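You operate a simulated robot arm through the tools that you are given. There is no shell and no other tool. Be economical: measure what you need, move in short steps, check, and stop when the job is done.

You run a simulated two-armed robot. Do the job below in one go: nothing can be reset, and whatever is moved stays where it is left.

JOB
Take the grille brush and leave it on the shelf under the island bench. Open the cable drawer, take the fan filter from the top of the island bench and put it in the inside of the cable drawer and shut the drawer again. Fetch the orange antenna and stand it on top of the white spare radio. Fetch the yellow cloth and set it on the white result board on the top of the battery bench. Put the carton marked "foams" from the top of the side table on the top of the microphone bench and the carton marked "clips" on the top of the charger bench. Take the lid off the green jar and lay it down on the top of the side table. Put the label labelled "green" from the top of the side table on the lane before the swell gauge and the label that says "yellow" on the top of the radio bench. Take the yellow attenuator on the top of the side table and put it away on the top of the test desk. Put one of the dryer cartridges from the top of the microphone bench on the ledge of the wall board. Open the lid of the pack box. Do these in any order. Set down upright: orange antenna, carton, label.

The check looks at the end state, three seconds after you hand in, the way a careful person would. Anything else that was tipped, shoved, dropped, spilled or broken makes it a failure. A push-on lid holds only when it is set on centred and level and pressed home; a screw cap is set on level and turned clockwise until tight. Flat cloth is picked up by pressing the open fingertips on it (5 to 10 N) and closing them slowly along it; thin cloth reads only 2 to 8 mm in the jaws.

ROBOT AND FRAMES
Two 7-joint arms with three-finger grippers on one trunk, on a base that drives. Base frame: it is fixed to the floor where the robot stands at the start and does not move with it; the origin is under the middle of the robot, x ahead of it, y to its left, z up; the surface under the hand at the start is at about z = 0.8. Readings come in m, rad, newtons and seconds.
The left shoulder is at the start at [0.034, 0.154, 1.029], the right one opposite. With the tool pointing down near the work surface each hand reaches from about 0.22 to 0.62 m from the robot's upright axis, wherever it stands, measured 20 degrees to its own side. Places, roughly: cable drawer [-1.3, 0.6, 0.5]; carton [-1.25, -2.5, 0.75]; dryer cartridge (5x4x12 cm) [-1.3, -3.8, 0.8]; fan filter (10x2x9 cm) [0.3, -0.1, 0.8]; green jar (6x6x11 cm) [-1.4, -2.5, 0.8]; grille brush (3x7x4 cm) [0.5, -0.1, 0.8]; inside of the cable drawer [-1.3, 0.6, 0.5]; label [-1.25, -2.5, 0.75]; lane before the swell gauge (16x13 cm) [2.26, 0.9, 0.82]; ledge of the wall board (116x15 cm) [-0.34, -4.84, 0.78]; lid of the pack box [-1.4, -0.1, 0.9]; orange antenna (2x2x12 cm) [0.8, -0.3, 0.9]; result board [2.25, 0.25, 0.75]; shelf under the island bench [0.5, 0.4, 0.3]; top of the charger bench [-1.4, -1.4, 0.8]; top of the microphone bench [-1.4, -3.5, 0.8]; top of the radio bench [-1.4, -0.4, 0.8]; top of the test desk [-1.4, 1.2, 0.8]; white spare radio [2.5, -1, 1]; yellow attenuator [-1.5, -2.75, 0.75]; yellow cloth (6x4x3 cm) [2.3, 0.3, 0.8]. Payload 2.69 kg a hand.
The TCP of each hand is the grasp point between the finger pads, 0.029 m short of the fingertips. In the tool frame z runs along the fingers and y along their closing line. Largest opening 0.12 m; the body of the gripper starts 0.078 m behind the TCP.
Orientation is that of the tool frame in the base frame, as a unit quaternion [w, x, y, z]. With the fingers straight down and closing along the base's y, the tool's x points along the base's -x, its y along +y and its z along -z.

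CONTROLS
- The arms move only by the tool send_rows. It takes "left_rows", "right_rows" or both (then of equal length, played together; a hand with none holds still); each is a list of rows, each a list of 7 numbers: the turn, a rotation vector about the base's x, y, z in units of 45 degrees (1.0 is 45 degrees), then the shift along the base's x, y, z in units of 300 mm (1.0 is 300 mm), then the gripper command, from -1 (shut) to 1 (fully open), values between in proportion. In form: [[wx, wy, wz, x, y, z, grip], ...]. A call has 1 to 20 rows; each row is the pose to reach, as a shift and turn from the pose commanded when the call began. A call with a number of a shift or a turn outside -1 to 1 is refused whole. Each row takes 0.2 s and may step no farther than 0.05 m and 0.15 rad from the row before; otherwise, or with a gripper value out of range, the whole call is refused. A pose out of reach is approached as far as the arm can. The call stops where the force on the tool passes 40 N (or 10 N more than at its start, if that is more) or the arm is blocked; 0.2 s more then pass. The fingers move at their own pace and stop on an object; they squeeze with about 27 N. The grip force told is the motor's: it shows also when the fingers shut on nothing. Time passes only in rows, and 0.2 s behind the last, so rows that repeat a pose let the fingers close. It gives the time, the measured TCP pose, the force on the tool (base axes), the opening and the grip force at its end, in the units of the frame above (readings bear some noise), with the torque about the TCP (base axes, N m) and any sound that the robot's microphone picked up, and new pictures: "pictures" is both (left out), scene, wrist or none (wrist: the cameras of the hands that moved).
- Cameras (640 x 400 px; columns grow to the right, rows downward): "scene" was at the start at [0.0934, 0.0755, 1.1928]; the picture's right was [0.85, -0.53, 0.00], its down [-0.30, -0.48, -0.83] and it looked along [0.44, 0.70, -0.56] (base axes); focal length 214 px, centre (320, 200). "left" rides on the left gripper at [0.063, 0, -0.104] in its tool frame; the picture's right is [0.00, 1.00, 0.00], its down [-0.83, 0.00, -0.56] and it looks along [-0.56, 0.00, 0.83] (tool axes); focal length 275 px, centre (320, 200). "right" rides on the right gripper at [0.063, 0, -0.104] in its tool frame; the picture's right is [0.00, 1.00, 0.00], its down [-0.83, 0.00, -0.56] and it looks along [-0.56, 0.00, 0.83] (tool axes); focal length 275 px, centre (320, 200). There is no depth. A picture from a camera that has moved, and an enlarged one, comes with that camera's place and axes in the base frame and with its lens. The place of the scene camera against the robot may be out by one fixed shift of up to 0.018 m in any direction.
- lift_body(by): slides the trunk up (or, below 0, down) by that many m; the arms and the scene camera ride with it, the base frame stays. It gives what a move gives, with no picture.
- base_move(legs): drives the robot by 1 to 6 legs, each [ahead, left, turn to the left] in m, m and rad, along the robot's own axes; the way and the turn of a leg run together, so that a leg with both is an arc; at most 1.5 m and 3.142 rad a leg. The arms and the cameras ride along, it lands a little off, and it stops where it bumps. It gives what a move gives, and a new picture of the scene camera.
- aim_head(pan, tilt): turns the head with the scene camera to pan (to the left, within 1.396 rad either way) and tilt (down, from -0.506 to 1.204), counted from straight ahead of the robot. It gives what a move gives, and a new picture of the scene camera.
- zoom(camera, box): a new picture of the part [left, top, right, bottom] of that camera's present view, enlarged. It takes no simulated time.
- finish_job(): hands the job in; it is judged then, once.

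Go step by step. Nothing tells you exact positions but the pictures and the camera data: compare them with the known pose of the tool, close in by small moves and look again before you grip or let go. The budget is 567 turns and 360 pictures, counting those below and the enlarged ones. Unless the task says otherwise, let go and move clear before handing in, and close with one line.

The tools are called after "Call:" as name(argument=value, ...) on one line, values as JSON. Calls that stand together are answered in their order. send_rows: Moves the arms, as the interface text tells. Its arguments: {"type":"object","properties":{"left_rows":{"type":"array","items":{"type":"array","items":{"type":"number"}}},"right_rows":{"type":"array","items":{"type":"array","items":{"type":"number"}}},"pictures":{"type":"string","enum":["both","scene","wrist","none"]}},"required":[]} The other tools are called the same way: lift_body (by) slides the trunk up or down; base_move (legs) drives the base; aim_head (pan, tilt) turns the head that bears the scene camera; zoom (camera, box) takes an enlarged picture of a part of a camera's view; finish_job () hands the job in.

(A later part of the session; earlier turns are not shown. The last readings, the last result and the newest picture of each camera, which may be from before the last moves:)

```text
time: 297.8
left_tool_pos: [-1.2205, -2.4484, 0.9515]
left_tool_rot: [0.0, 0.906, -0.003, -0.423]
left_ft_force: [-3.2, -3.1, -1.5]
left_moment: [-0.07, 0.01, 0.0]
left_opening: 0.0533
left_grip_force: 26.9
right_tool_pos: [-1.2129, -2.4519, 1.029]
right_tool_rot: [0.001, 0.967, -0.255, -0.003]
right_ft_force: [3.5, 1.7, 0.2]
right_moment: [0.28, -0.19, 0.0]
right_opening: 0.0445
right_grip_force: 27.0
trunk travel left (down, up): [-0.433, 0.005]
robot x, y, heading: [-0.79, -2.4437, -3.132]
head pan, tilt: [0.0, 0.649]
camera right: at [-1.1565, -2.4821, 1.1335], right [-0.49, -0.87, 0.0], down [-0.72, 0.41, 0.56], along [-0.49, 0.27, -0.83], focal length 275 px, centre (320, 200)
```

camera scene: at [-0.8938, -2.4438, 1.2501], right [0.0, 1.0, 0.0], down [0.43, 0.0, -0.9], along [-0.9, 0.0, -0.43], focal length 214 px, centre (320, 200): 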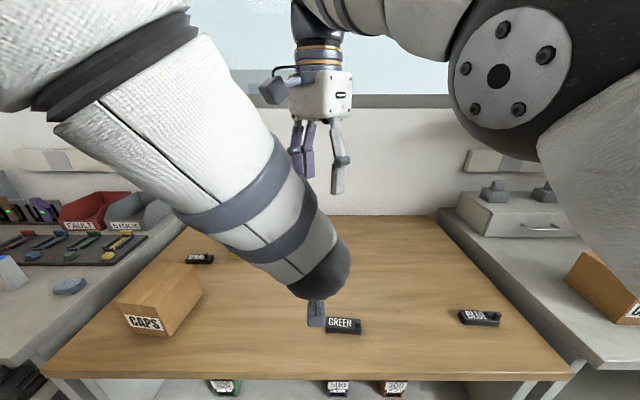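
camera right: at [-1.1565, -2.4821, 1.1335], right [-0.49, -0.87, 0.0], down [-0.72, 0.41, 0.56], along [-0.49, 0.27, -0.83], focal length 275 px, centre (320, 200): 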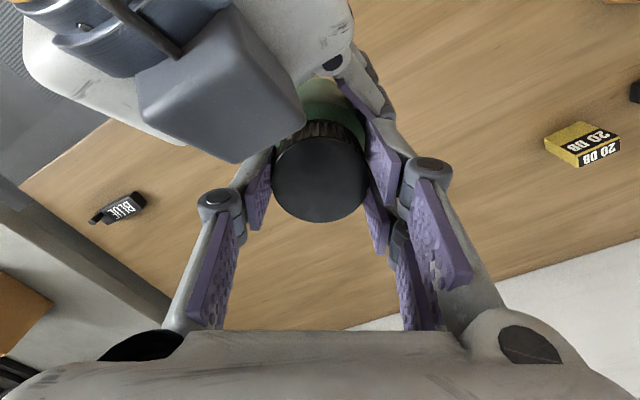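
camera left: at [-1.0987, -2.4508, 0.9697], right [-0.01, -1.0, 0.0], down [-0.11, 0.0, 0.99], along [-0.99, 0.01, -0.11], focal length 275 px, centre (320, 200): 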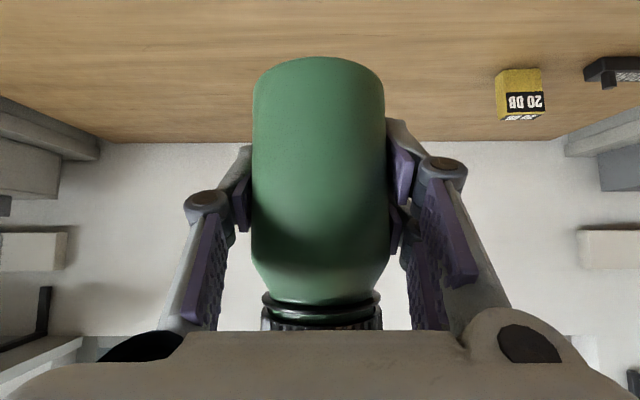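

Cap gripped. Turn counter-clockwise.

Call:
send_rows(right_rows=[[0, 0, 0.17, 0, 0, 0, -1], [0, 0, 0.34, 0, 0, 0, -1], [0, 0, 0.51, 0, 0, 0, -1], [0, 0, 0.68, 0, 0, 0, -1], [0, 0, 0.85, 0, 0, 0.003, -1], [0, 0, 1.0, 0, 0, 0.005, -1]], pictures="wrist")

```text
time: 299.2
left_tool_pos: [-1.2188, -2.4491, 0.9498]
left_tool_rot: [0.0, 0.908, -0.003, -0.419]
left_ft_force: [29.7, -11.3, -14.9]
left_moment: [1.28, 2.72, 0.86]
left_opening: 0.0553
left_grip_force: 26.8
right_tool_pos: [-1.2151, -2.4504, 1.033]
right_tool_rot: [0.002, 0.991, 0.135, -0.006]
right_ft_force: [-29.9, 12.5, 13.5]
right_moment: [-0.33, -0.09, -0.85]
right_opening: 0.0453
right_grip_force: 27.0
trunk travel left (down, up): [-0.433, 0.005]
robot x, y, heading: [-0.7885, -2.4404, -3.13]
head pan, tilt: [0.0, 0.649]
camera right: at [-1.1522, -2.4329, 1.136], right [0.27, -0.96, 0.0], down [-0.79, -0.22, 0.57], along [-0.54, -0.16, -0.82], focal length 275 px, centre (320, 200)
```

right: 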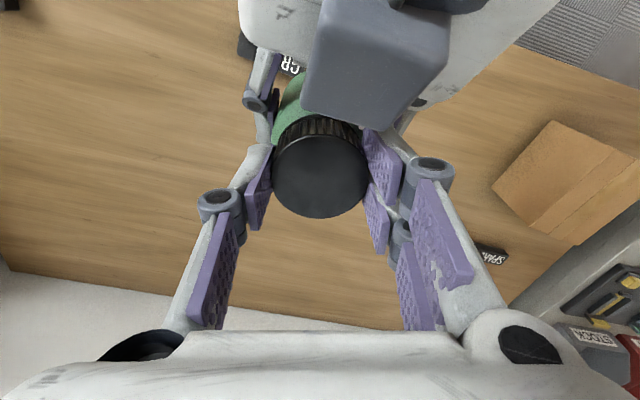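

Turned 45° with side load building. Open, turn back, and regrip.

Call:
send_rows(right_rows=[[0, 0, 0, 0, 0, 0, -0.2], [0, 0, 0, 0, 0, 0, 0.1], [0, 0, -0.18, 0, 0, 0, 0.1], [0, 0, -0.36, 0, 0, 0, 0.1], [0, 0, -0.54, 0, 0, 0, 0.1], [0, 0, -0.72, 0, 0, 0, 0.1], [0, 0, -0.9, 0, 0, 0, 0.1], [0, 0, -1, 0, 0, 0, 0.1]], pictures="wrist")

```text
time: 301.0
left_tool_pos: [-1.2203, -2.4486, 0.9525]
left_tool_rot: [-0.001, 0.907, -0.003, -0.422]
left_ft_force: [0.5, 0.2, -1.1]
left_moment: [-0.01, 0.03, 0.01]
left_opening: 0.0537
left_grip_force: 26.7
right_tool_pos: [-1.2134, -2.4504, 1.0289]
right_tool_rot: [0.001, 0.967, -0.256, -0.001]
right_ft_force: [0.3, 0.4, -0.8]
right_moment: [-0.01, -0.03, -0.01]
right_opening: 0.0661
right_grip_force: 0.2
trunk travel left (down, up): [-0.433, 0.005]
robot x, y, heading: [-0.7875, -2.4416, -3.132]
head pan, tilt: [0.0, 0.649]
camera right: at [-1.1571, -2.482, 1.134], right [-0.49, -0.87, 0.0], down [-0.72, 0.41, 0.56], along [-0.49, 0.27, -0.83], focal length 275 px, centre (320, 200)
```

right: 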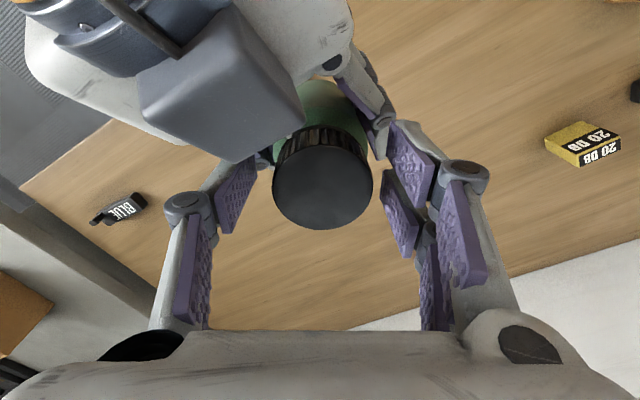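

Call:
send_rows(right_rows=[[0, 0, 0, -0.005, 0, 0, -0.5], [0, 0, 0, -0.005, 0, 0, -1], [0, 0, 0, -0.005, 0, 0, -1], [0, 0, 0.17, -0.005, 0, 0, -1], [0, 0, 0.34, -0.005, 0, 0, -1], [0, 0, 0.51, -0.005, 0, 0, -1], [0, 0, 0.68, -0.005, 0, 0.002, -1], [0, 0, 0.85, -0.005, 0, 0.003, -1], [0, 0, 1.0, -0.005, 0, 0.004, -1]], pictures="none")

Call:
send_rows(right_rows=[[0, 0, 0, 0, 0, 0, -0.2], [0, 0, 0, 0, 0, 0, 0.1], [0, 0, -0.18, 0, 0, 0, 0.1], [0, 0, -0.36, 0, 0, 0, 0.1], [0, 0, -0.54, 0, 0, 0, 0.1], [0, 0, -0.72, 0, 0, 0, 0.1], [0, 0, -0.9, 0, 0, 0, 0.1], [0, 0, -1, 0, 0, 0, 0.1]], pictures="wrist")

```text
time: 303.0
left_tool_pos: [-1.2199, -2.4496, 0.9507]
left_tool_rot: [0.0, 0.907, -0.004, -0.421]
left_ft_force: [27.9, -13.0, -2.7]
left_moment: [1.07, 2.43, 0.96]
left_opening: 0.0536
left_grip_force: 26.6
right_tool_pos: [-1.2155, -2.4501, 1.0328]
right_tool_rot: [0.001, 0.991, 0.135, -0.006]
right_ft_force: [-27.0, 11.9, 0.7]
right_moment: [-0.1, -0.21, -0.95]
right_opening: 0.0454
right_grip_force: 27.3
trunk travel left (down, up): [-0.433, 0.005]
robot x, y, heading: [-0.7865, -2.4466, -3.13]
head pan, tilt: [0.0, 0.649]
```

```text
time: 304.8
left_tool_pos: [-1.2211, -2.4491, 0.9527]
left_tool_rot: [0.0, 0.907, -0.003, -0.422]
left_ft_force: [-0.1, 0.2, -0.5]
left_moment: [0.01, 0.01, -0.02]
left_opening: 0.0525
left_grip_force: 27.6
right_tool_pos: [-1.214, -2.4508, 1.0323]
right_tool_rot: [0.001, 0.967, -0.256, -0.003]
right_ft_force: [0.1, -0.7, 0.0]
right_moment: [0.02, 0.02, -0.01]
right_opening: 0.0663
right_grip_force: 0.0
trunk travel left (down, up): [-0.433, 0.005]
robot x, y, heading: [-0.7898, -2.4426, -3.133]
head pan, tilt: [0.0, 0.649]
camera right: at [-1.158, -2.4824, 1.1359], right [-0.49, -0.87, 0.0], down [-0.72, 0.41, 0.56], along [-0.49, 0.27, -0.83], focal length 275 px, centre (320, 200)
```

right: 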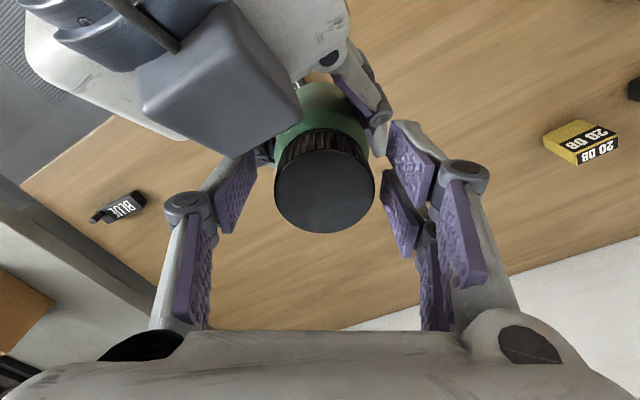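

Call:
zoom(camera="right", box=[250, 60, 400, 240])

Call:
zoom(camera="left", box=[220, 40, 420, 340])

```text
2.22 times, centred on (325, 150) of right
camera zoom: at [-1.158, -2.4824, 1.1359], right [-0.49, -0.87, 0.0], down [-0.72, 0.41, 0.56], along [-0.49, 0.27, -0.83], focal length 612 px, centre (309, 311)
```

zoom: 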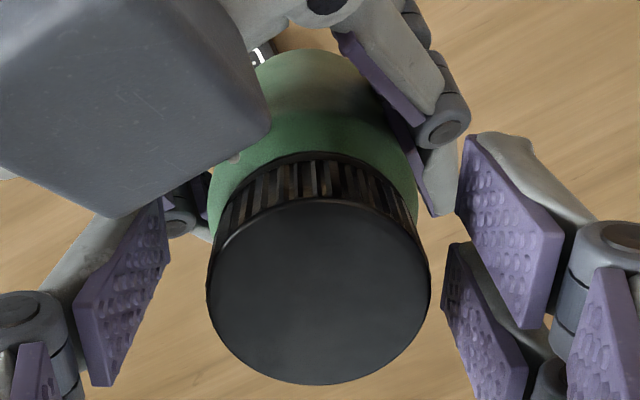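

```text
1.33 times, centred on (320, 190) of left
camera zoom: at [-1.0995, -2.4507, 0.9707], right [-0.01, -1.0, 0.01], down [-0.11, 0.01, 0.99], along [-0.99, 0.01, -0.11], focal length 367 px, centre (320, 213)
```

zoom: 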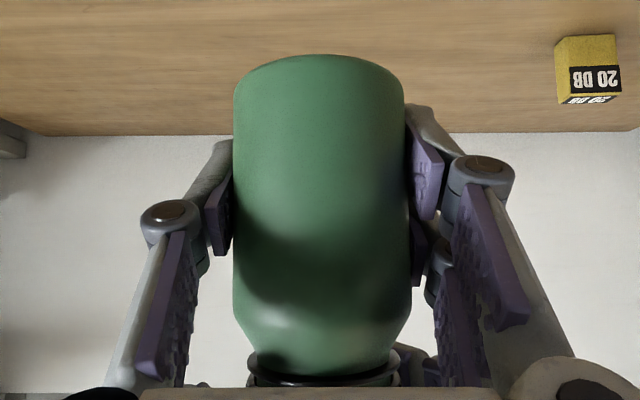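

The cap centre is ~6 mm beyond my rotation axis, causing side load. Correct the position and continue turning.

Call:
send_rows(right_rows=[[0, 0, 0, -0.02, 0, 0.005, 0.1], [0, 0, 0, -0.02, 0, 0.005, -0.5], [0, 0, 0, -0.02, 0, 0.005, -1], [0, 0, 0, -0.02, 0, 0.005, -1], [0, 0, 0.17, -0.02, 0, 0.005, -1], [0, 0, 0.34, -0.02, 0, 0.005, -1], [0, 0, 0.51, -0.02, 0, 0.007, -1], [0, 0, 0.68, -0.02, 0, 0.008, -1], [0, 0, 0.85, -0.02, 0, 0.009, -1], [0, 0, 1.0, -0.02, 0, 0.01, -1]], pictures="wrist")

```text
time: 307.0
left_tool_pos: [-1.2205, -2.4489, 0.9537]
left_tool_rot: [0.001, 0.906, -0.002, -0.423]
left_ft_force: [-10.5, -15.6, -0.7]
left_moment: [1.0, -0.14, 0.05]
left_opening: 0.0528
left_grip_force: 26.8
right_tool_pos: [-1.2211, -2.4515, 1.0345]
right_tool_rot: [0.001, 0.991, 0.136, -0.001]
right_ft_force: [11.2, 15.7, -0.5]
right_moment: [0.3, -0.76, -0.03]
right_opening: 0.0443
right_grip_force: 27.4
trunk travel left (down, up): [-0.433, 0.005]
robot x, y, heading: [-0.7909, -2.4427, -3.134]
head pan, tilt: [0.0, 0.649]
camera right: at [-1.1586, -2.4336, 1.139], right [0.27, -0.96, 0.0], down [-0.8, -0.23, 0.56], along [-0.54, -0.15, -0.83], focal length 275 px, centre (320, 200)
```

right: 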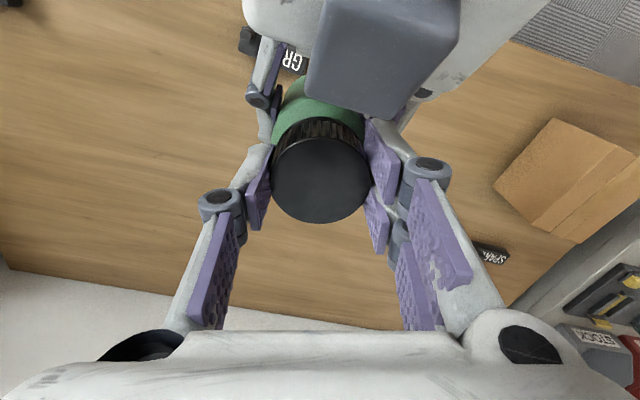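

Torque dropped to nearly zero, so the cap has loosened. Continue with full open–return–grip–turn strokes.

Call:
send_rows(right_rows=[[0, 0, 0, 0, 0, 0, -0.2], [0, 0, 0, 0.005, 0.005, 0, 0.1], [0, 0, -0.18, 0.005, 0.005, 0, 0.1], [0, 0, -0.36, 0.005, 0.005, 0, 0.1], [0, 0, -0.54, 0.005, 0.005, 0, 0.1], [0, 0, -0.72, 0.005, 0.005, 0, 0.1], [0, 0, -0.9, 0.005, 0.005, 0, 0.1], [0, 0, -1, 0.005, 0.005, 0, -0.5], [0, 0, -1, 0.005, 0.005, 0, -1], [0, 0, -1, 0.005, 0.005, 0, -1], [0, 0, -0.83, 0.005, 0.005, 0, -1], [0, 0, -0.66, 0.005, 0.005, 0, -1], [0, 0, -0.49, 0.005, 0.005, 0.002, -1], [0, 0, -0.32, 0.005, 0.005, 0.003, -1], [0, 0, -0.15, 0.005, 0.005, 0.004, -1], [0, 0, 0.02, 0.005, 0.005, 0.005, -1]], pictures="none")

Call:
send_rows(right_rows=[[0, 0, 0, 0, 0, 0, -0.2], [0, 0, 0, 0, 0, 0, 0.1], [0, 0, -0.18, 0, 0, 0, 0.1], [0, 0, -0.36, 0, 0, 0, 0.1], [0, 0, -0.54, 0, 0, 0, 0.1], [0, 0, -0.72, 0, 0, 0, 0.1], [0, 0, -0.9, 0, 0, 0, 0.1], [0, 0, -1, 0, 0, 0, -0.5], [0, 0, -1, 0, 0, 0, -1], [0, 0, -1, 0, 0, 0, -1], [0, 0, -0.83, 0, 0, 0, -1], [0, 0, -0.66, 0, 0, 0, -1], [0, 0, -0.49, 0, 0, 0.002, -1], [0, 0, -0.32, 0, 0, 0.003, -1], [0, 0, -0.15, 0, 0, 0.004, -1], [0, 0, 0, 0, 0, 0.005, -1]], pictures="wrist")

```text
time: 310.4
left_tool_pos: [-1.22, -2.4487, 0.9518]
left_tool_rot: [0.0, 0.907, -0.002, -0.422]
left_ft_force: [3.0, -3.7, -1.1]
left_moment: [0.25, 0.35, 0.02]
left_opening: 0.0529
left_grip_force: 26.9
right_tool_pos: [-1.2181, -2.4485, 1.0353]
right_tool_rot: [0.001, 0.99, 0.143, -0.003]
right_ft_force: [-3.4, 4.3, -1.0]
right_moment: [0.04, -0.04, -0.04]
right_opening: 0.0444
right_grip_force: 27.2
trunk travel left (down, up): [-0.433, 0.005]
robot x, y, heading: [-0.7905, -2.4449, -3.133]
head pan, tilt: [0.0, 0.649]
```

```text
time: 313.8
left_tool_pos: [-1.2199, -2.4481, 0.9535]
left_tool_rot: [0.0, 0.907, -0.003, -0.422]
left_ft_force: [3.6, -2.4, 0.4]
left_moment: [0.13, 0.32, 0.03]
left_opening: 0.0528
left_grip_force: 27.4
right_tool_pos: [-1.2187, -2.4498, 1.0378]
right_tool_rot: [0.001, 0.99, 0.143, -0.001]
right_ft_force: [-5.3, 2.6, -1.9]
right_moment: [0.07, 0.03, -0.02]
right_opening: 0.0444
right_grip_force: 27.2
trunk travel left (down, up): [-0.433, 0.005]
robot x, y, heading: [-0.786, -2.4432, -3.132]
head pan, tilt: [0.0, 0.649]
camera right: at [-1.1571, -2.4308, 1.142], right [0.29, -0.96, 0.0], down [-0.79, -0.24, 0.56], along [-0.54, -0.16, -0.83], focal length 275 px, centre (320, 200)
```

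right: 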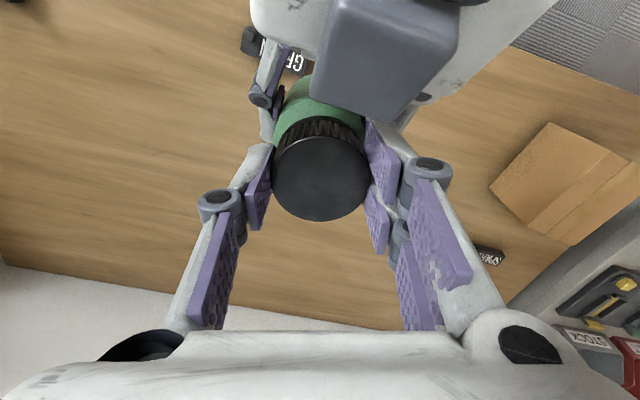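

Torque stays near zero. Try gently lifting the cap.

Call:
send_rows(right_rows=[[0, 0, 0, 0, 0, 0.015, -1], [0, 0, 0, 0, 0, 0.03, -1]], pictures="none")

```text
time: 314.4
left_tool_pos: [-1.2223, -2.4498, 0.9542]
left_tool_rot: [0.001, 0.905, -0.001, -0.425]
left_ft_force: [0.7, -5.4, 23.2]
left_moment: [0.15, 0.07, -0.04]
left_opening: 0.0525
left_grip_force: 26.7
right_tool_pos: [-1.217, -2.4496, 1.0455]
right_tool_rot: [0.001, 0.99, 0.144, 0.0]
right_ft_force: [-1.1, 5.6, -23.4]
right_moment: [0.36, -0.06, 0.0]
right_opening: 0.0445
right_grip_force: 26.6
trunk travel left (down, up): [-0.433, 0.005]
robot x, y, heading: [-0.7878, -2.441, -3.131]
head pan, tilt: [0.0, 0.649]
```

Still threaded. Relax and continue turning strokes.

Call:
send_rows(right_rows=[[0, 0, 0, 0, 0, -0.018, -1], [0, 0, 0, 0, 0, -0.02, 0.1], [0, 0, -0.18, 0, 0, -0.02, 0.1], [0, 0, -0.36, 0, 0, -0.02, 0.1], [0, 0, -0.54, 0, 0, -0.02, 0.1], [0, 0, -0.72, 0, 0, -0.02, 0.1], [0, 0, -0.9, 0, 0, -0.02, 0.1], [0, 0, -1, 0, 0, -0.02, -0.5], [0, 0, -1, 0, 0, -0.02, -1], [0, 0, -1, 0, 0, -0.02, -1], [0, 0, -0.82, 0, 0, -0.018, -1], [0, 0, -0.64, 0, 0, -0.016, -1], [0, 0, -0.46, 0, 0, -0.014, -1], [0, 0, -0.28, 0, 0, -0.012, -1], [0, 0, -0.1, 0, 0, -0.01, -1], [0, 0, 0.08, 0, 0, -0.008, -1], [0, 0, 0.15, 0, 0, -0.008, -1]], pictures="none")

Call:
send_rows(right_rows=[[0, 0, 0, 0, 0, 0, -0.2], [0, 0, -0.1, 0, 0, 0, 0.1], [0, 0, -0.28, 0, 0, 0, 0.1], [0, 0, -0.46, 0, 0, 0, 0.1], [0, 0, -0.64, 0, 0, 0, 0.1], [0, 0, -0.82, 0, 0, 0, 0.1], [0, 0, -1, 0, 0, 0, 0.1], [0, 0, -1, 0, 0, 0, -0.5], [0, 0, -1, 0, 0, 0, -1], [0, 0, -1, 0, 0, 0, -1], [0, 0, -0.82, 0, 0, 0.002, -1], [0, 0, -0.64, 0, 0, 0.003, -1], [0, 0, -0.46, 0, 0, 0.004, -1], [0, 0, -0.28, 0, 0, 0.005, -1], [0, 0, -0.1, 0, 0, 0.006, -1], [0, 0, 0, 0, 0, 0.007, -1]], pictures="none")

Call:
send_rows(right_rows=[[0, 0, 0, 0, 0, 0, -0.2], [0, 0, -0.1, 0, 0, 0, 0.1], [0, 0, -0.28, 0, 0, 0, 0.1], [0, 0, -0.46, 0, 0, 0, 0.1], [0, 0, -0.64, 0, 0, 0, 0.1], [0, 0, -0.82, 0, 0, 0, 0.1], [0, 0, -1, 0, 0, 0, 0.1], [0, 0, -1, 0, 0, 0, -0.5], [0, 0, -1, 0, 0, 0, -1], [0, 0, -1, 0, 0, 0, -1], [0, 0, -0.82, 0, 0, 0.002, -1], [0, 0, -0.64, 0, 0, 0.003, -1], [0, 0, -0.46, 0, 0, 0.004, -1], [0, 0, -0.28, 0, 0, 0.005, -1], [0, 0, -0.1, 0, 0, 0.006, -1], [0, 0, 0, 0, 0, 0.007, -1]], pictures="wrist")

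```text
time: 318.0
left_tool_pos: [-1.2218, -2.449, 0.9532]
left_tool_rot: [0.0, 0.906, -0.003, -0.424]
left_ft_force: [3.9, -0.9, 15.3]
left_moment: [0.03, 0.23, 0.02]
left_opening: 0.0525
left_grip_force: 26.9
right_tool_pos: [-1.218, -2.4502, 1.0444]
right_tool_rot: [0.002, 0.979, 0.202, -0.001]
right_ft_force: [-2.8, 0.6, -16.5]
right_moment: [-0.02, 0.07, -0.02]
right_opening: 0.0447
right_grip_force: 27.4
trunk travel left (down, up): [-0.433, 0.005]
robot x, y, heading: [-0.7904, -2.4443, -3.135]
head pan, tilt: [0.0, 0.649]
```

```text
time: 321.4
left_tool_pos: [-1.2219, -2.4496, 0.9524]
left_tool_rot: [0.0, 0.907, -0.003, -0.422]
left_ft_force: [-0.2, -0.5, -0.1]
left_moment: [-0.01, -0.02, 0.01]
left_opening: 0.0525
left_grip_force: 26.8
right_tool_pos: [-1.218, -2.4511, 1.0465]
right_tool_rot: [0.002, 0.979, 0.202, -0.001]
right_ft_force: [-0.1, 0.5, 0.1]
right_moment: [0.03, -0.03, 0.0]
right_opening: 0.0446
right_grip_force: 27.0
trunk travel left (down, up): [-0.433, 0.005]
robot x, y, heading: [-0.7882, -2.4415, -3.125]
head pan, tilt: [0.0, 0.649]
```

```text
time: 324.8
left_tool_pos: [-1.2201, -2.4485, 0.9528]
left_tool_rot: [0.0, 0.906, -0.002, -0.423]
left_ft_force: [-1.1, 0.3, -1.2]
left_moment: [-0.02, -0.03, 0.02]
left_opening: 0.0529
left_grip_force: 27.0
right_tool_pos: [-1.2182, -2.4489, 1.0486]
right_tool_rot: [0.002, 0.979, 0.203, -0.003]
right_ft_force: [-0.3, -0.2, -0.6]
right_moment: [-0.04, 0.02, -0.02]
right_opening: 0.0447
right_grip_force: 27.2
trunk travel left (down, up): [-0.433, 0.005]
robot x, y, heading: [-0.7878, -2.4402, -3.132]
head pan, tilt: [0.0, 0.649]
camera right: at [-1.1596, -2.4243, 1.1529], right [0.4, -0.92, 0.0], down [-0.76, -0.33, 0.56], along [-0.51, -0.23, -0.83], focal length 275 px, centre (320, 200)
```

right: 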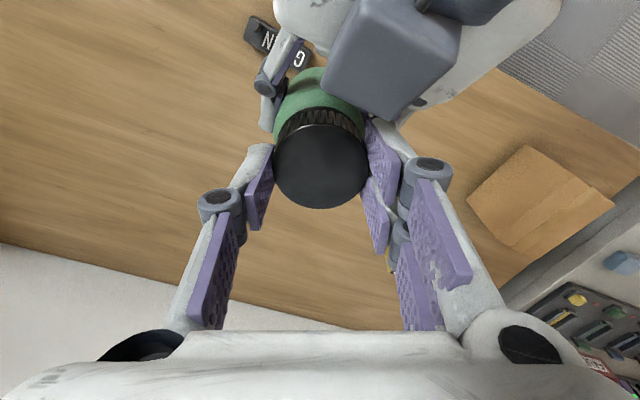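

Forces are now zero – the cap seems free. Lift it.

Call:
send_rows(right_rows=[[0, 0, 0, 0, 0, 0.03, -1], [0, 0, 0, 0, 0, 0.07, -1], [0, 0, 0, 0, 0, 0.12, -1]], pictures="wrist")

```text
time: 325.6
left_tool_pos: [-1.2203, -2.4496, 0.9522]
left_tool_rot: [0.001, 0.906, -0.002, -0.423]
left_ft_force: [-0.9, -0.2, -1.3]
left_moment: [0.01, 0.0, 0.02]
left_opening: 0.0526
left_grip_force: 26.9
right_tool_pos: [-1.2176, -2.4501, 1.0856]
right_tool_rot: [0.002, 0.98, 0.201, -0.002]
right_ft_force: [-0.2, 0.7, -0.2]
right_moment: [0.01, 0.01, 0.03]
right_opening: 0.0445
right_grip_force: 26.7
trunk travel left (down, up): [-0.433, 0.005]
robot x, y, heading: [-0.7918, -2.4403, -3.131]
head pan, tilt: [0.0, 0.649]
camera right: at [-1.1592, -2.4243, 1.189], right [0.4, -0.92, 0.0], down [-0.76, -0.33, 0.56], along [-0.51, -0.23, -0.83], focal length 275 px, centre (320, 200)
```

right: 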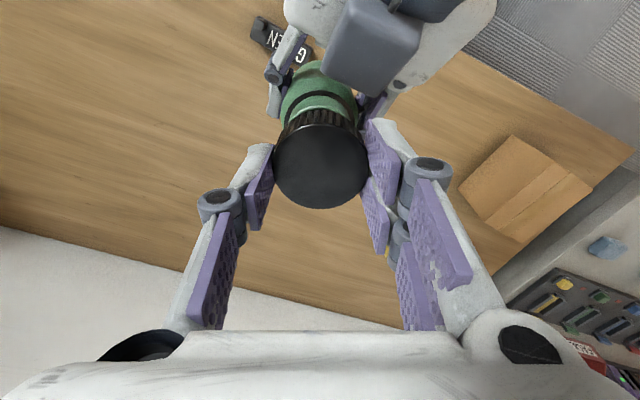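

The cap is off. Move it to the right and down to a free spot on the side table at (-1.32, -2.27).

Call:
send_rows(right_rows=[[0, 0, 0, 0, 0.02, 0.12, -1], [0, 0, 0, 0, 0.15, 0.15, -1], [0, 0, 0, -0.03, 0.3, 0.15, -1], [0, 0, 0, -0.08, 0.44, 0.12, -1], [0, 0, 0, -0.18, 0.55, 0.05, -1], [0, 0, 0, -0.28, 0.6, -0.05, -1], [0, 0, 0, -0.34, 0.6, -0.18, -1], [0, 0, 0, -0.34, 0.6, -0.33, -1], [0, 0, 0, -0.34, 0.6, -0.48, -1], [0, 0, 0, -0.34, 0.6, -0.63, -1], [0, 0, 0, -0.34, 0.6, -0.75, -1]], pictures="both")

```text
time: 328.0
left_tool_pos: [-1.2214, -2.4491, 0.9522]
left_tool_rot: [0.0, 0.907, -0.003, -0.422]
left_ft_force: [-0.9, 0.9, -1.1]
left_moment: [-0.02, 0.03, -0.02]
left_opening: 0.0524
left_grip_force: 26.4
right_tool_pos: [-1.3206, -2.2691, 0.8587]
right_tool_rot: [0.002, 0.98, 0.201, -0.003]
right_ft_force: [0.0, -0.2, 0.7]
right_moment: [-0.02, -0.02, 0.02]
right_opening: 0.0445
right_grip_force: 27.0
trunk travel left (down, up): [-0.433, 0.005]
robot x, y, heading: [-0.7835, -2.442, -3.134]
head pan, tilt: [0.0, 0.649]
camera scene: at [-0.8915, -2.4371, 1.2413], right [0.06, 1.0, 0.0], down [0.51, -0.03, -0.86], along [-0.86, 0.06, -0.51], focal length 214 px, centre (320, 200)
camera right: at [-1.2623, -2.2435, 0.9634], right [0.4, -0.92, 0.0], down [-0.76, -0.33, 0.56], along [-0.51, -0.23, -0.83], focal length 275 px, centre (320, 200)
```

scene: 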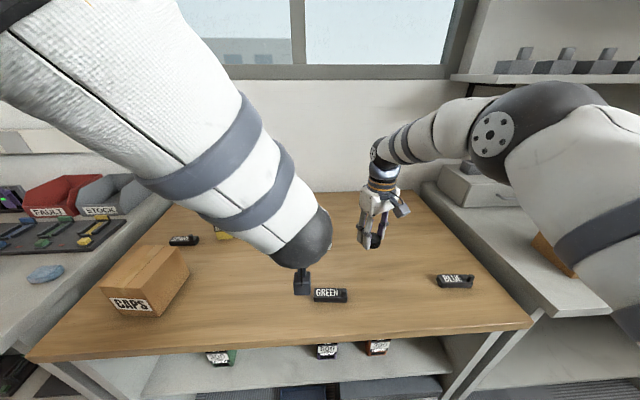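
right: 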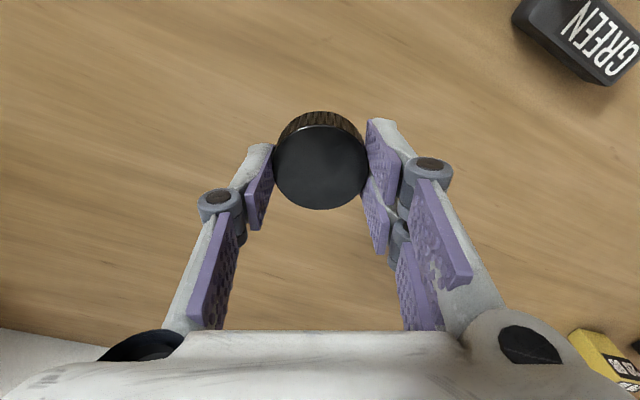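

Call:
send_rows(right_rows=[[0, 0, 0, 0, 0, -0.1, -1], [0, 0, 0, 0, 0, -0.15, -1]], pictures="none")

Call:
send_rows(right_rows=[[0, 0, 0, 0, 0, -0.015, -1], [0, 0, 0, 0, 0, -0.02, -1]], pictures="none")

Call:
send_rows(right_rows=[[0, 0, 0, 0, 0, -0.01, -1], [0, 0, 0, 0, 0, -0.02, -1]], pictures="wrist")

```text
time: 328.6
left_tool_pos: [-1.2209, -2.4493, 0.9525]
left_tool_rot: [0.0, 0.906, -0.003, -0.423]
left_ft_force: [0.1, 0.0, -1.4]
left_moment: [0.01, -0.01, -0.03]
left_opening: 0.0526
left_grip_force: 27.3
right_tool_pos: [-1.3202, -2.2688, 0.815]
right_tool_rot: [0.001, 0.98, 0.201, -0.002]
right_ft_force: [-0.5, 0.4, 0.4]
right_moment: [0.02, -0.02, 0.04]
right_opening: 0.0446
right_grip_force: 27.1
trunk travel left (down, up): [-0.433, 0.005]
robot x, y, heading: [-0.7903, -2.4436, -3.128]
head pan, tilt: [0.0, 0.649]
```

```text
time: 329.2
left_tool_pos: [-1.2207, -2.4494, 0.9526]
left_tool_rot: [0.0, 0.906, -0.002, -0.423]
left_ft_force: [-0.5, 1.1, -0.6]
left_moment: [0.02, 0.03, -0.02]
left_opening: 0.0526
left_grip_force: 27.3
right_tool_pos: [-1.3208, -2.2691, 0.8073]
right_tool_rot: [0.003, 0.98, 0.201, -0.002]
right_ft_force: [-0.6, 0.7, 1.0]
right_moment: [0.01, 0.02, -0.01]
right_opening: 0.0447
right_grip_force: 26.6
trunk travel left (down, up): [-0.433, 0.005]
robot x, y, heading: [-0.7905, -2.4425, -3.131]
head pan, tilt: [0.0, 0.649]
```

```text
time: 329.8
left_tool_pos: [-1.2217, -2.4495, 0.952]
left_tool_rot: [0.001, 0.906, -0.002, -0.422]
left_ft_force: [0.4, -0.7, -0.8]
left_moment: [-0.01, -0.03, 0.02]
left_opening: 0.0525
left_grip_force: 27.5
right_tool_pos: [-1.3196, -2.2701, 0.8028]
right_tool_rot: [0.003, 0.98, 0.201, -0.003]
right_ft_force: [-0.4, 0.8, -1.1]
right_moment: [0.0, -0.03, 0.02]
right_opening: 0.0444
right_grip_force: 27.2
trunk travel left (down, up): [-0.433, 0.005]
robot x, y, heading: [-0.7903, -2.4437, -3.132]
head pan, tilt: [0.0, 0.649]
camera right: at [-1.2615, -2.2442, 0.9069], right [0.4, -0.92, 0.0], down [-0.76, -0.33, 0.56], along [-0.51, -0.23, -0.83], focal length 275 px, centre (320, 200)
```

right: 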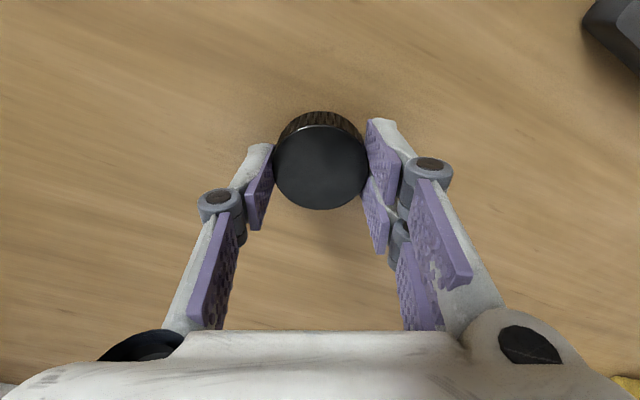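

Call:
send_rows(right_rows=[[0, 0, 0, 0, 0, -0.01, -1], [0, 0, 0, 0, 0, -0.02, -1]], pictures="none")

Call:
send_rows(right_rows=[[0, 0, 0, 0, 0, -0.01, -1], [0, 0, 0, 0, 0, -0.015, -1]], pictures="none")

```text
time: 330.4
left_tool_pos: [-1.2203, -2.4501, 0.9532]
left_tool_rot: [0.001, 0.906, -0.002, -0.423]
left_ft_force: [-0.2, -0.2, 0.3]
left_moment: [0.0, 0.0, 0.01]
left_opening: 0.0523
left_grip_force: 27.1
right_tool_pos: [-1.3189, -2.2684, 0.7959]
right_tool_rot: [0.002, 0.98, 0.201, -0.003]
right_ft_force: [-0.1, 0.0, -0.2]
right_moment: [0.0, 0.0, 0.02]
right_opening: 0.0443
right_grip_force: 27.3
trunk travel left (down, up): [-0.433, 0.005]
robot x, y, heading: [-0.7883, -2.4406, -3.134]
head pan, tilt: [0.0, 0.649]
```

```text
time: 331.0
left_tool_pos: [-1.2206, -2.4476, 0.9528]
left_tool_rot: [0.0, 0.906, -0.003, -0.423]
left_ft_force: [0.0, -0.7, -0.3]
left_moment: [0.03, -0.05, -0.01]
left_opening: 0.0525
left_grip_force: 27.3
right_tool_pos: [-1.3198, -2.2698, 0.7941]
right_tool_rot: [0.001, 0.98, 0.2, -0.004]
right_ft_force: [2.4, 1.2, 10.7]
right_moment: [0.18, 0.08, -0.06]
right_opening: 0.0446
right_grip_force: 27.0
trunk travel left (down, up): [-0.433, 0.005]
robot x, y, heading: [-0.7909, -2.4433, -3.129]
head pan, tilt: [0.0, 0.649]
```

Cap touches the table. Release and rise.

Call:
send_rows(right_rows=[[0, 0, 0, 0, 0, 0, -0.1], [0, 0, 0, 0, 0, 0, 0.2], [0, 0, 0, 0, 0, 0.12, 0.2], [0, 0, 0, 0, 0, 0.27, 0.2], [0, 0, 0, 0.05, 0.03, 0.42, 0.2], [0, 0, 0, 0.1, 0.08, 0.56, 0.2], [0, 0, 0, 0.2, 0.15, 0.68, 0.2], [0, 0, 0, 0.32, 0.22, 0.76, 0.2], [0, 0, 0, 0.45, 0.28, 0.8, 0.2]], pictures="both")

```text
refused: row 7 steps farther than a row can; nothing moved
```

Call:
send_rows(right_rows=[[0, 0, 0, 0, 0, 0, -0.1], [0, 0, 0, 0, 0, 0, 0.2], [0, 0, 0, 0, 0, 0.12, 0.2], [0, 0, 0, 0, 0, 0.27, 0.2], [0, 0, 0, 0.05, 0.03, 0.4, 0.2], [0, 0, 0, 0.1, 0.07, 0.53, 0.2], [0, 0, 0, 0.18, 0.12, 0.64, 0.2], [0, 0, 0, 0.28, 0.17, 0.72, 0.2], [0, 0, 0, 0.4, 0.22, 0.78, 0.2]], pictures="both")

```text
time: 333.0
left_tool_pos: [-1.2196, -2.4479, 0.9533]
left_tool_rot: [0.0, 0.906, -0.003, -0.423]
left_ft_force: [-0.6, -0.7, -0.3]
left_moment: [-0.02, 0.03, 0.02]
left_opening: 0.0524
left_grip_force: 26.6
right_tool_pos: [-1.1982, -2.2035, 1.0266]
right_tool_rot: [0.002, 0.98, 0.201, -0.002]
right_ft_force: [0.1, -0.1, -0.2]
right_moment: [-0.03, 0.0, -0.02]
right_opening: 0.0722
right_grip_force: 0.0
trunk travel left (down, up): [-0.433, 0.005]
robot x, y, heading: [-0.7884, -2.4474, -3.13]
head pan, tilt: [0.0, 0.649]
camera scene: at [-0.8894, -2.4366, 1.2404], right [0.07, 1.0, 0.0], down [0.52, -0.04, -0.85], along [-0.85, 0.06, -0.53], focal length 214 px, centre (320, 200)
camera right: at [-1.1399, -2.1779, 1.1307], right [0.4, -0.92, 0.0], down [-0.76, -0.33, 0.56], along [-0.51, -0.23, -0.83], focal length 275 px, centre (320, 200)
```

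scene: 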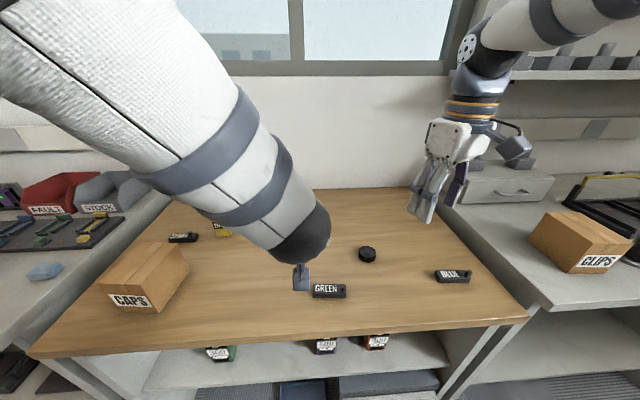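
right: 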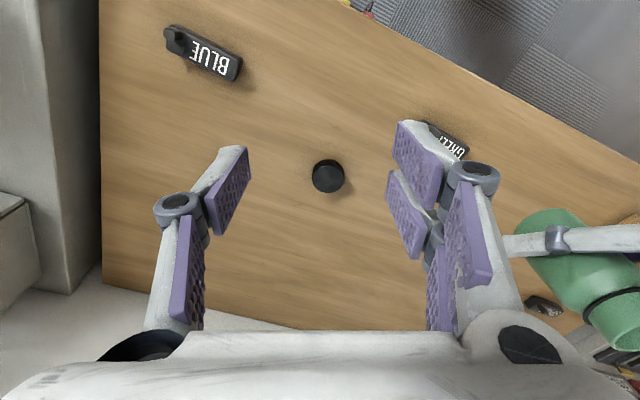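

Call:
zoom(camera="left", box=[200, 30, 440, 340])

Call:
zoom(camera="right", box=[440, 180, 640, 380])

```text
1.29 times, centred on (320, 185) of left
camera zoom: at [-1.0986, -2.4506, 0.9715], right [-0.01, -1.0, 0.01], down [-0.11, 0.01, 0.99], along [-0.99, 0.01, -0.11], focal length 355 px, centre (320, 219)
```

zoom: 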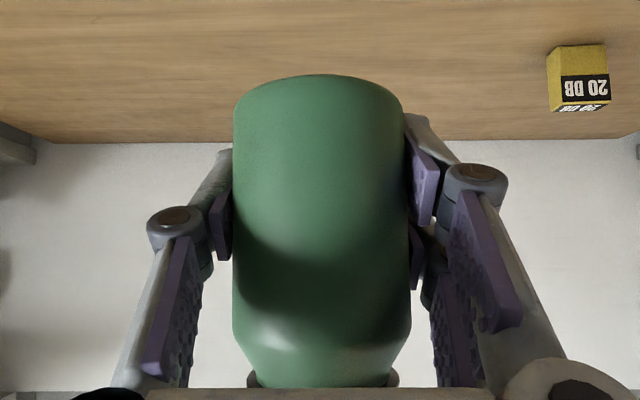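

```text
2.00 times, centred on (540, 280) of right
camera zoom: at [-1.1399, -2.1779, 1.1307], right [0.4, -0.92, 0.0], down [-0.76, -0.33, 0.56], along [-0.51, -0.23, -0.83], focal length 551 px, centre (-120, 40)
```

zoom: 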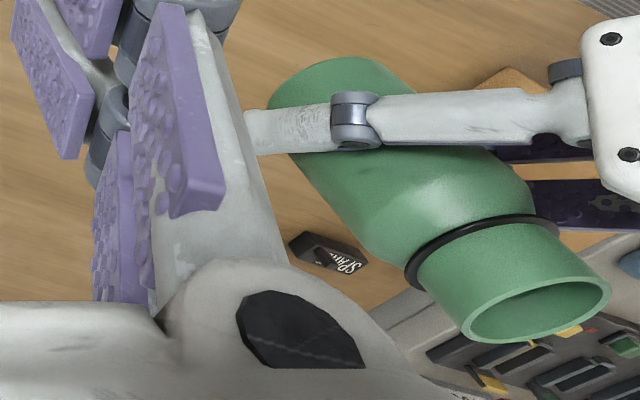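

The jar slid up about 1.2 cm in the grip but remains upright. Return it to its original spot.

Call:
send_rows(left_rows=[[0, 0, 0, -0.1, -0.01, 0, -0.8], [0, 0, 0, -0.24, -0.02, 0, -0.8], [0, 0, 0, -0.38, -0.04, 0, -0.8], [0, 0, 0, -0.52, -0.06, 0, -0.8], [0, 0, 0, -0.66, -0.075, -0.02, -0.8], [0, 0, 0, -0.76, -0.083, -0.08, -0.8], [0, 0, 0, -0.78, -0.083, -0.2, -0.8], [0, 0, 0, -0.78, -0.083, -0.32, -0.8], [0, 0, 0, -0.78, -0.083, -0.43, -0.8], [0, 0, 0, -0.78, -0.083, -0.48, -0.8]], pictures="wrist")

```text
time: 335.2
left_tool_pos: [-1.4551, -2.4745, 0.8092]
left_tool_rot: [0.0, 0.906, -0.004, -0.422]
left_ft_force: [-0.5, 0.1, -1.0]
left_moment: [-0.02, -0.01, -0.02]
left_opening: 0.0524
left_grip_force: 26.8
right_tool_pos: [-1.2011, -2.2036, 1.0264]
right_tool_rot: [0.002, 0.979, 0.202, -0.003]
right_ft_force: [-0.3, -0.9, 0.2]
right_moment: [0.0, 0.0, -0.02]
right_opening: 0.0722
right_grip_force: 0.1
trunk travel left (down, up): [-0.433, 0.005]
robot x, y, heading: [-0.7894, -2.445, -3.133]
head pan, tilt: [0.0, 0.649]
camera left: at [-1.3331, -2.4763, 0.8278], right [-0.01, -1.0, 0.01], down [-0.11, 0.01, 0.99], along [-0.99, 0.01, -0.11], focal length 275 px, centre (320, 200)
```

left: 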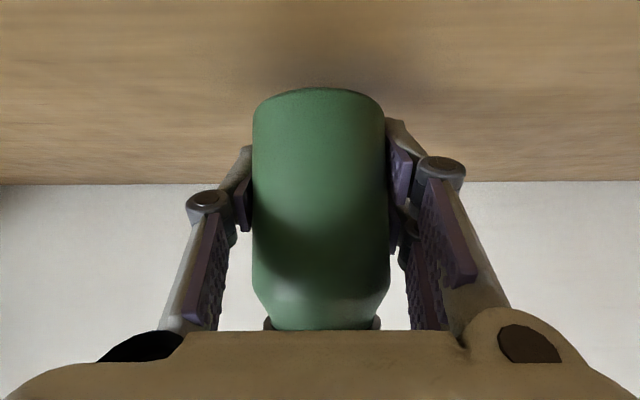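

Call:
send_rows(left_rows=[[0, 0, 0, 0, 0, -0.015, -0.8], [0, 0, 0, 0, 0, -0.025, -0.8]], pictures="none")

Call:
send_rows(left_rows=[[0, 0, 0, 0, 0, -0.01, -0.8], [0, 0, 0, 0, 0, -0.015, -0.8]], pictures="none")

Call:
send_rows(left_rows=[[0, 0, 0, 0, 0, -0.008, -0.8], [0, 0, 0, 0, 0, -0.013, -0.8]], pictures="wrist")

```text
time: 335.8
left_tool_pos: [-1.4536, -2.4744, 0.8018]
left_tool_rot: [0.0, 0.906, -0.003, -0.423]
left_ft_force: [-0.7, 0.2, -1.7]
left_moment: [0.0, -0.02, -0.03]
left_opening: 0.0525
left_grip_force: 27.1
right_tool_pos: [-1.1997, -2.2029, 1.0258]
right_tool_rot: [0.002, 0.98, 0.201, -0.001]
right_ft_force: [0.1, -0.4, -0.3]
right_moment: [0.0, 0.01, 0.02]
right_opening: 0.0722
right_grip_force: 0.0
trunk travel left (down, up): [-0.433, 0.005]
robot x, y, heading: [-0.7874, -2.4433, -3.13]
head pan, tilt: [0.0, 0.649]
```

```text
time: 336.4
left_tool_pos: [-1.4544, -2.4744, 0.7975]
left_tool_rot: [-0.001, 0.906, -0.004, -0.422]
left_ft_force: [-0.4, 1.5, -0.6]
left_moment: [-0.03, -0.01, 0.01]
left_opening: 0.0525
left_grip_force: 27.0
right_tool_pos: [-1.2003, -2.2039, 1.0264]
right_tool_rot: [0.001, 0.98, 0.201, -0.002]
right_ft_force: [-0.4, -0.3, -1.2]
right_moment: [0.01, -0.01, 0.0]
right_opening: 0.0723
right_grip_force: 0.0
trunk travel left (down, up): [-0.433, 0.005]
robot x, y, heading: [-0.7855, -2.4454, -3.136]
head pan, tilt: [0.0, 0.649]
```

```text
time: 337.0
left_tool_pos: [-1.4542, -2.474, 0.793]
left_tool_rot: [0.0, 0.906, -0.003, -0.424]
left_ft_force: [2.3, 0.3, 3.4]
left_moment: [-0.2, -0.01, 0.04]
left_opening: 0.0522
left_grip_force: 26.9
right_tool_pos: [-1.1994, -2.2035, 1.0264]
right_tool_rot: [0.002, 0.98, 0.201, -0.003]
right_ft_force: [-0.5, -1.2, -0.6]
right_moment: [0.02, 0.04, -0.04]
right_opening: 0.0718
right_grip_force: 0.0
trunk travel left (down, up): [-0.433, 0.005]
robot x, y, heading: [-0.7888, -2.4409, -3.129]
head pan, tilt: [0.0, 0.649]
camera left: at [-1.3336, -2.4762, 0.8124], right [-0.01, -1.0, 0.01], down [-0.11, 0.01, 0.99], along [-0.99, 0.01, -0.11], focal length 275 px, centre (320, 200)
```

left: 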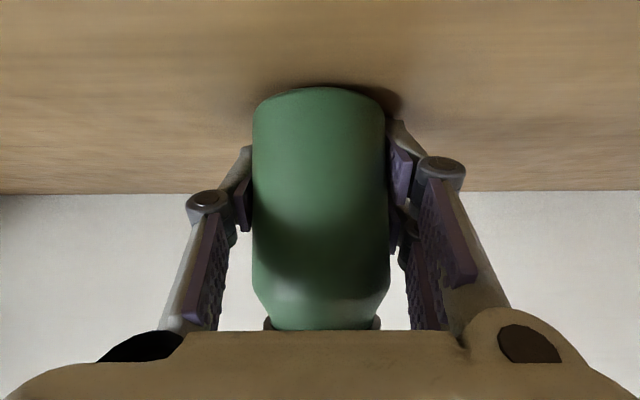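

Call:
send_rows(left_rows=[[0, 0, 0, 0, 0, -0.006, -0.8]], pictures="none")

Call:
send_rows(left_rows=[[0, 0, 0, 0, 0, 0, -0.1], [0, 0, 0, 0, 0, 0, 0.4], [0, 0, 0, 0.08, 0, 0.07, 0.6], [0, 0, 0, 0.18, 0, 0.16, 0.6], [0, 0, 0, 0.29, 0, 0.26, 0.6], [0, 0, 0, 0.4, 0, 0.36, 0.6]], pictures="wrist")

```text
time: 337.4
left_tool_pos: [-1.4542, -2.4748, 0.7943]
left_tool_rot: [0.001, 0.905, -0.003, -0.424]
left_ft_force: [3.6, -0.5, 9.8]
left_moment: [-0.33, -0.01, 0.08]
left_opening: 0.0526
left_grip_force: 26.7
right_tool_pos: [-1.198, -2.2024, 1.0265]
right_tool_rot: [0.003, 0.98, 0.201, -0.003]
right_ft_force: [-0.2, 0.3, 0.4]
right_moment: [-0.02, 0.04, 0.03]
right_opening: 0.072
right_grip_force: 0.0
trunk travel left (down, up): [-0.433, 0.005]
robot x, y, heading: [-0.7862, -2.4445, -3.128]
head pan, tilt: [0.0, 0.649]
```

```text
time: 338.8
left_tool_pos: [-1.3332, -2.4712, 0.9011]
left_tool_rot: [-0.001, 0.906, -0.004, -0.423]
left_ft_force: [-0.4, -0.4, 0.1]
left_moment: [0.02, 0.01, -0.01]
left_opening: 0.096
left_grip_force: 0.1
right_tool_pos: [-1.2002, -2.2034, 1.0272]
right_tool_rot: [0.002, 0.98, 0.201, -0.003]
right_ft_force: [0.2, -1.2, -0.2]
right_moment: [-0.01, 0.0, -0.02]
right_opening: 0.0717
right_grip_force: 0.1
trunk travel left (down, up): [-0.433, 0.005]
robot x, y, heading: [-0.7932, -2.4429, -3.13]
head pan, tilt: [0.0, 0.649]
camera left: at [-1.2111, -2.4755, 0.9188], right [-0.01, -1.0, 0.01], down [-0.11, 0.01, 0.99], along [-0.99, 0.01, -0.11], focal length 275 px, centre (320, 200)
```

left: 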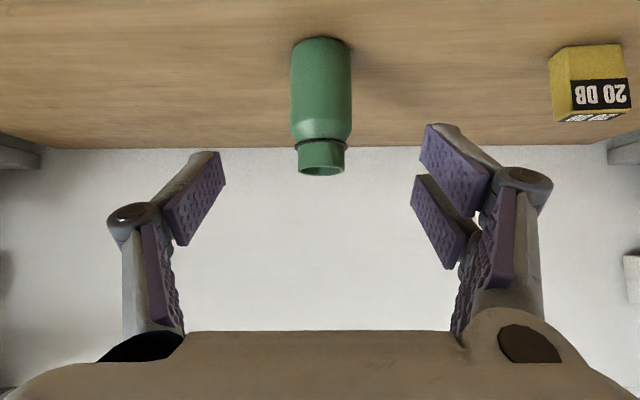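

Jar stands open at its place. Next the yellow attenuator with the left hand: steepen the hand, raise it and shift the base left.

Call:
send_rows(left_rows=[[0, -0.1, 0, 0.05, 0, 0.1, 0.4], [0, -0.2, 0, 0.1, 0, 0.2, 0.4], [0, -0.3, 0, 0.1, -0.05, 0.3, 0.4], [0, -0.4, 0, 0.1, -0.1, 0.36, 0.4], [0, -0.5, 0, 0.1, -0.15, 0.4, 0.4]], pictures="none")

Call:
base_move(legs=[[0.04, 0.14, 0]])

Call:
send_rows(left_rows=[[0, 0, 0, -0.05, -0.1, 0, 0.4], [0, 0, 0, -0.1, -0.2, -0.05, 0.4]], pictures="both")

```text
time: 340.0
left_tool_pos: [-1.3034, -2.5201, 1.0192]
left_tool_rot: [0.0, 0.971, -0.002, -0.237]
left_ft_force: [0.2, -0.4, -0.9]
left_moment: [0.05, 0.02, 0.04]
left_opening: 0.0839
left_grip_force: 0.0
right_tool_pos: [-1.1993, -2.2034, 1.0276]
right_tool_rot: [0.002, 0.98, 0.201, -0.003]
right_ft_force: [0.1, 0.9, -0.6]
right_moment: [-0.02, 0.03, 0.02]
right_opening: 0.0723
right_grip_force: 0.0
trunk travel left (down, up): [-0.433, 0.005]
robot x, y, heading: [-0.7916, -2.4379, -3.129]
head pan, tilt: [0.0, 0.649]
```

```text
time: 341.8
left_tool_pos: [-1.3401, -2.66, 1.019]
left_tool_rot: [-0.001, 0.971, -0.004, -0.237]
left_ft_force: [-0.9, 0.0, -0.6]
left_moment: [0.02, -0.01, -0.01]
left_opening: 0.084
left_grip_force: 0.1
right_tool_pos: [-1.2364, -2.3443, 1.0263]
right_tool_rot: [0.002, 0.98, 0.201, -0.003]
right_ft_force: [-0.4, 0.0, -0.1]
right_moment: [0.04, 0.03, 0.0]
right_opening: 0.0721
right_grip_force: 0.0
trunk travel left (down, up): [-0.433, 0.005]
robot x, y, heading: [-0.8317, -2.5855, -3.136]
head pan, tilt: [0.0, 0.649]
camera scene: at [-0.9259, -2.5845, 1.2318], right [-0.01, 1.0, 0.0], down [0.6, 0.01, -0.8], along [-0.8, -0.01, -0.6], focal length 214 px, centre (320, 200)
```

scene: 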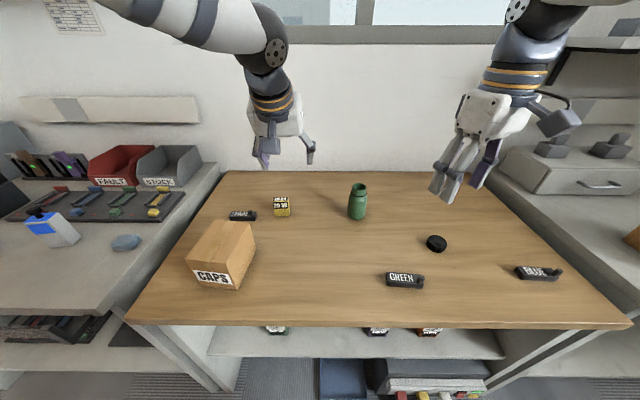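

```text
time: 342.4
left_tool_pos: [-1.3719, -2.7189, 1.0033]
left_tool_rot: [-0.001, 0.971, -0.004, -0.238]
left_ft_force: [-0.1, 0.9, 0.5]
left_moment: [0.02, -0.02, 0.0]
left_opening: 0.084
left_grip_force: 0.1
right_tool_pos: [-1.237, -2.3431, 1.0258]
right_tool_rot: [0.002, 0.98, 0.2, -0.003]
right_ft_force: [0.0, 0.9, -0.1]
right_moment: [-0.01, -0.01, -0.03]
right_opening: 0.072
right_grip_force: 0.1
trunk travel left (down, up): [-0.433, 0.005]
robot x, y, heading: [-0.822, -2.5833, -3.13]
head pan, tilt: [0.0, 0.649]
camera scene: at [-0.9264, -2.5845, 1.2317], right [-0.01, 1.0, 0.0], down [0.6, 0.01, -0.8], along [-0.8, -0.01, -0.6], focal length 214 px, centre (320, 200)
camera left: at [-1.2676, -2.7216, 1.0659], right [-0.01, -1.0, 0.0], down [-0.48, 0.01, 0.88], along [-0.88, 0.01, -0.48], focal length 275 px, centre (320, 200)
```

scene: 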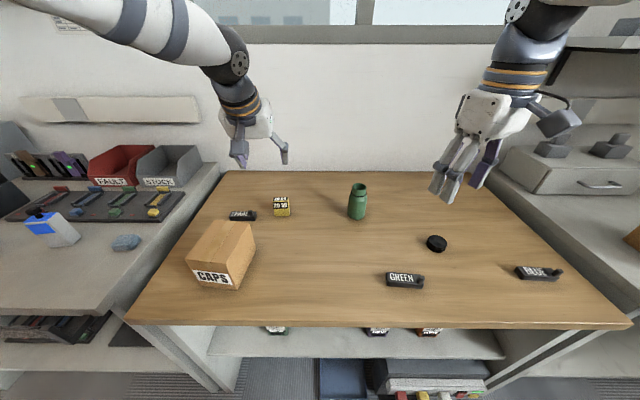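
left: 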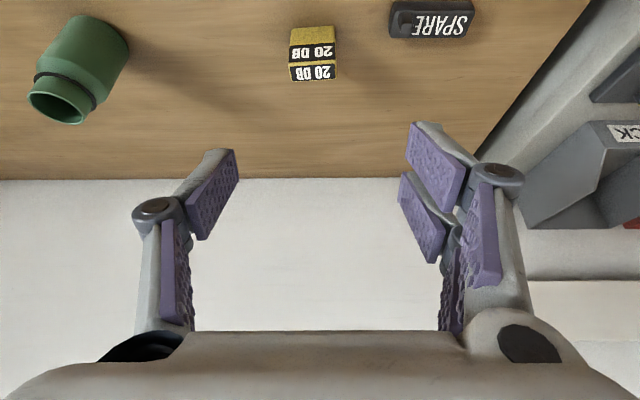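

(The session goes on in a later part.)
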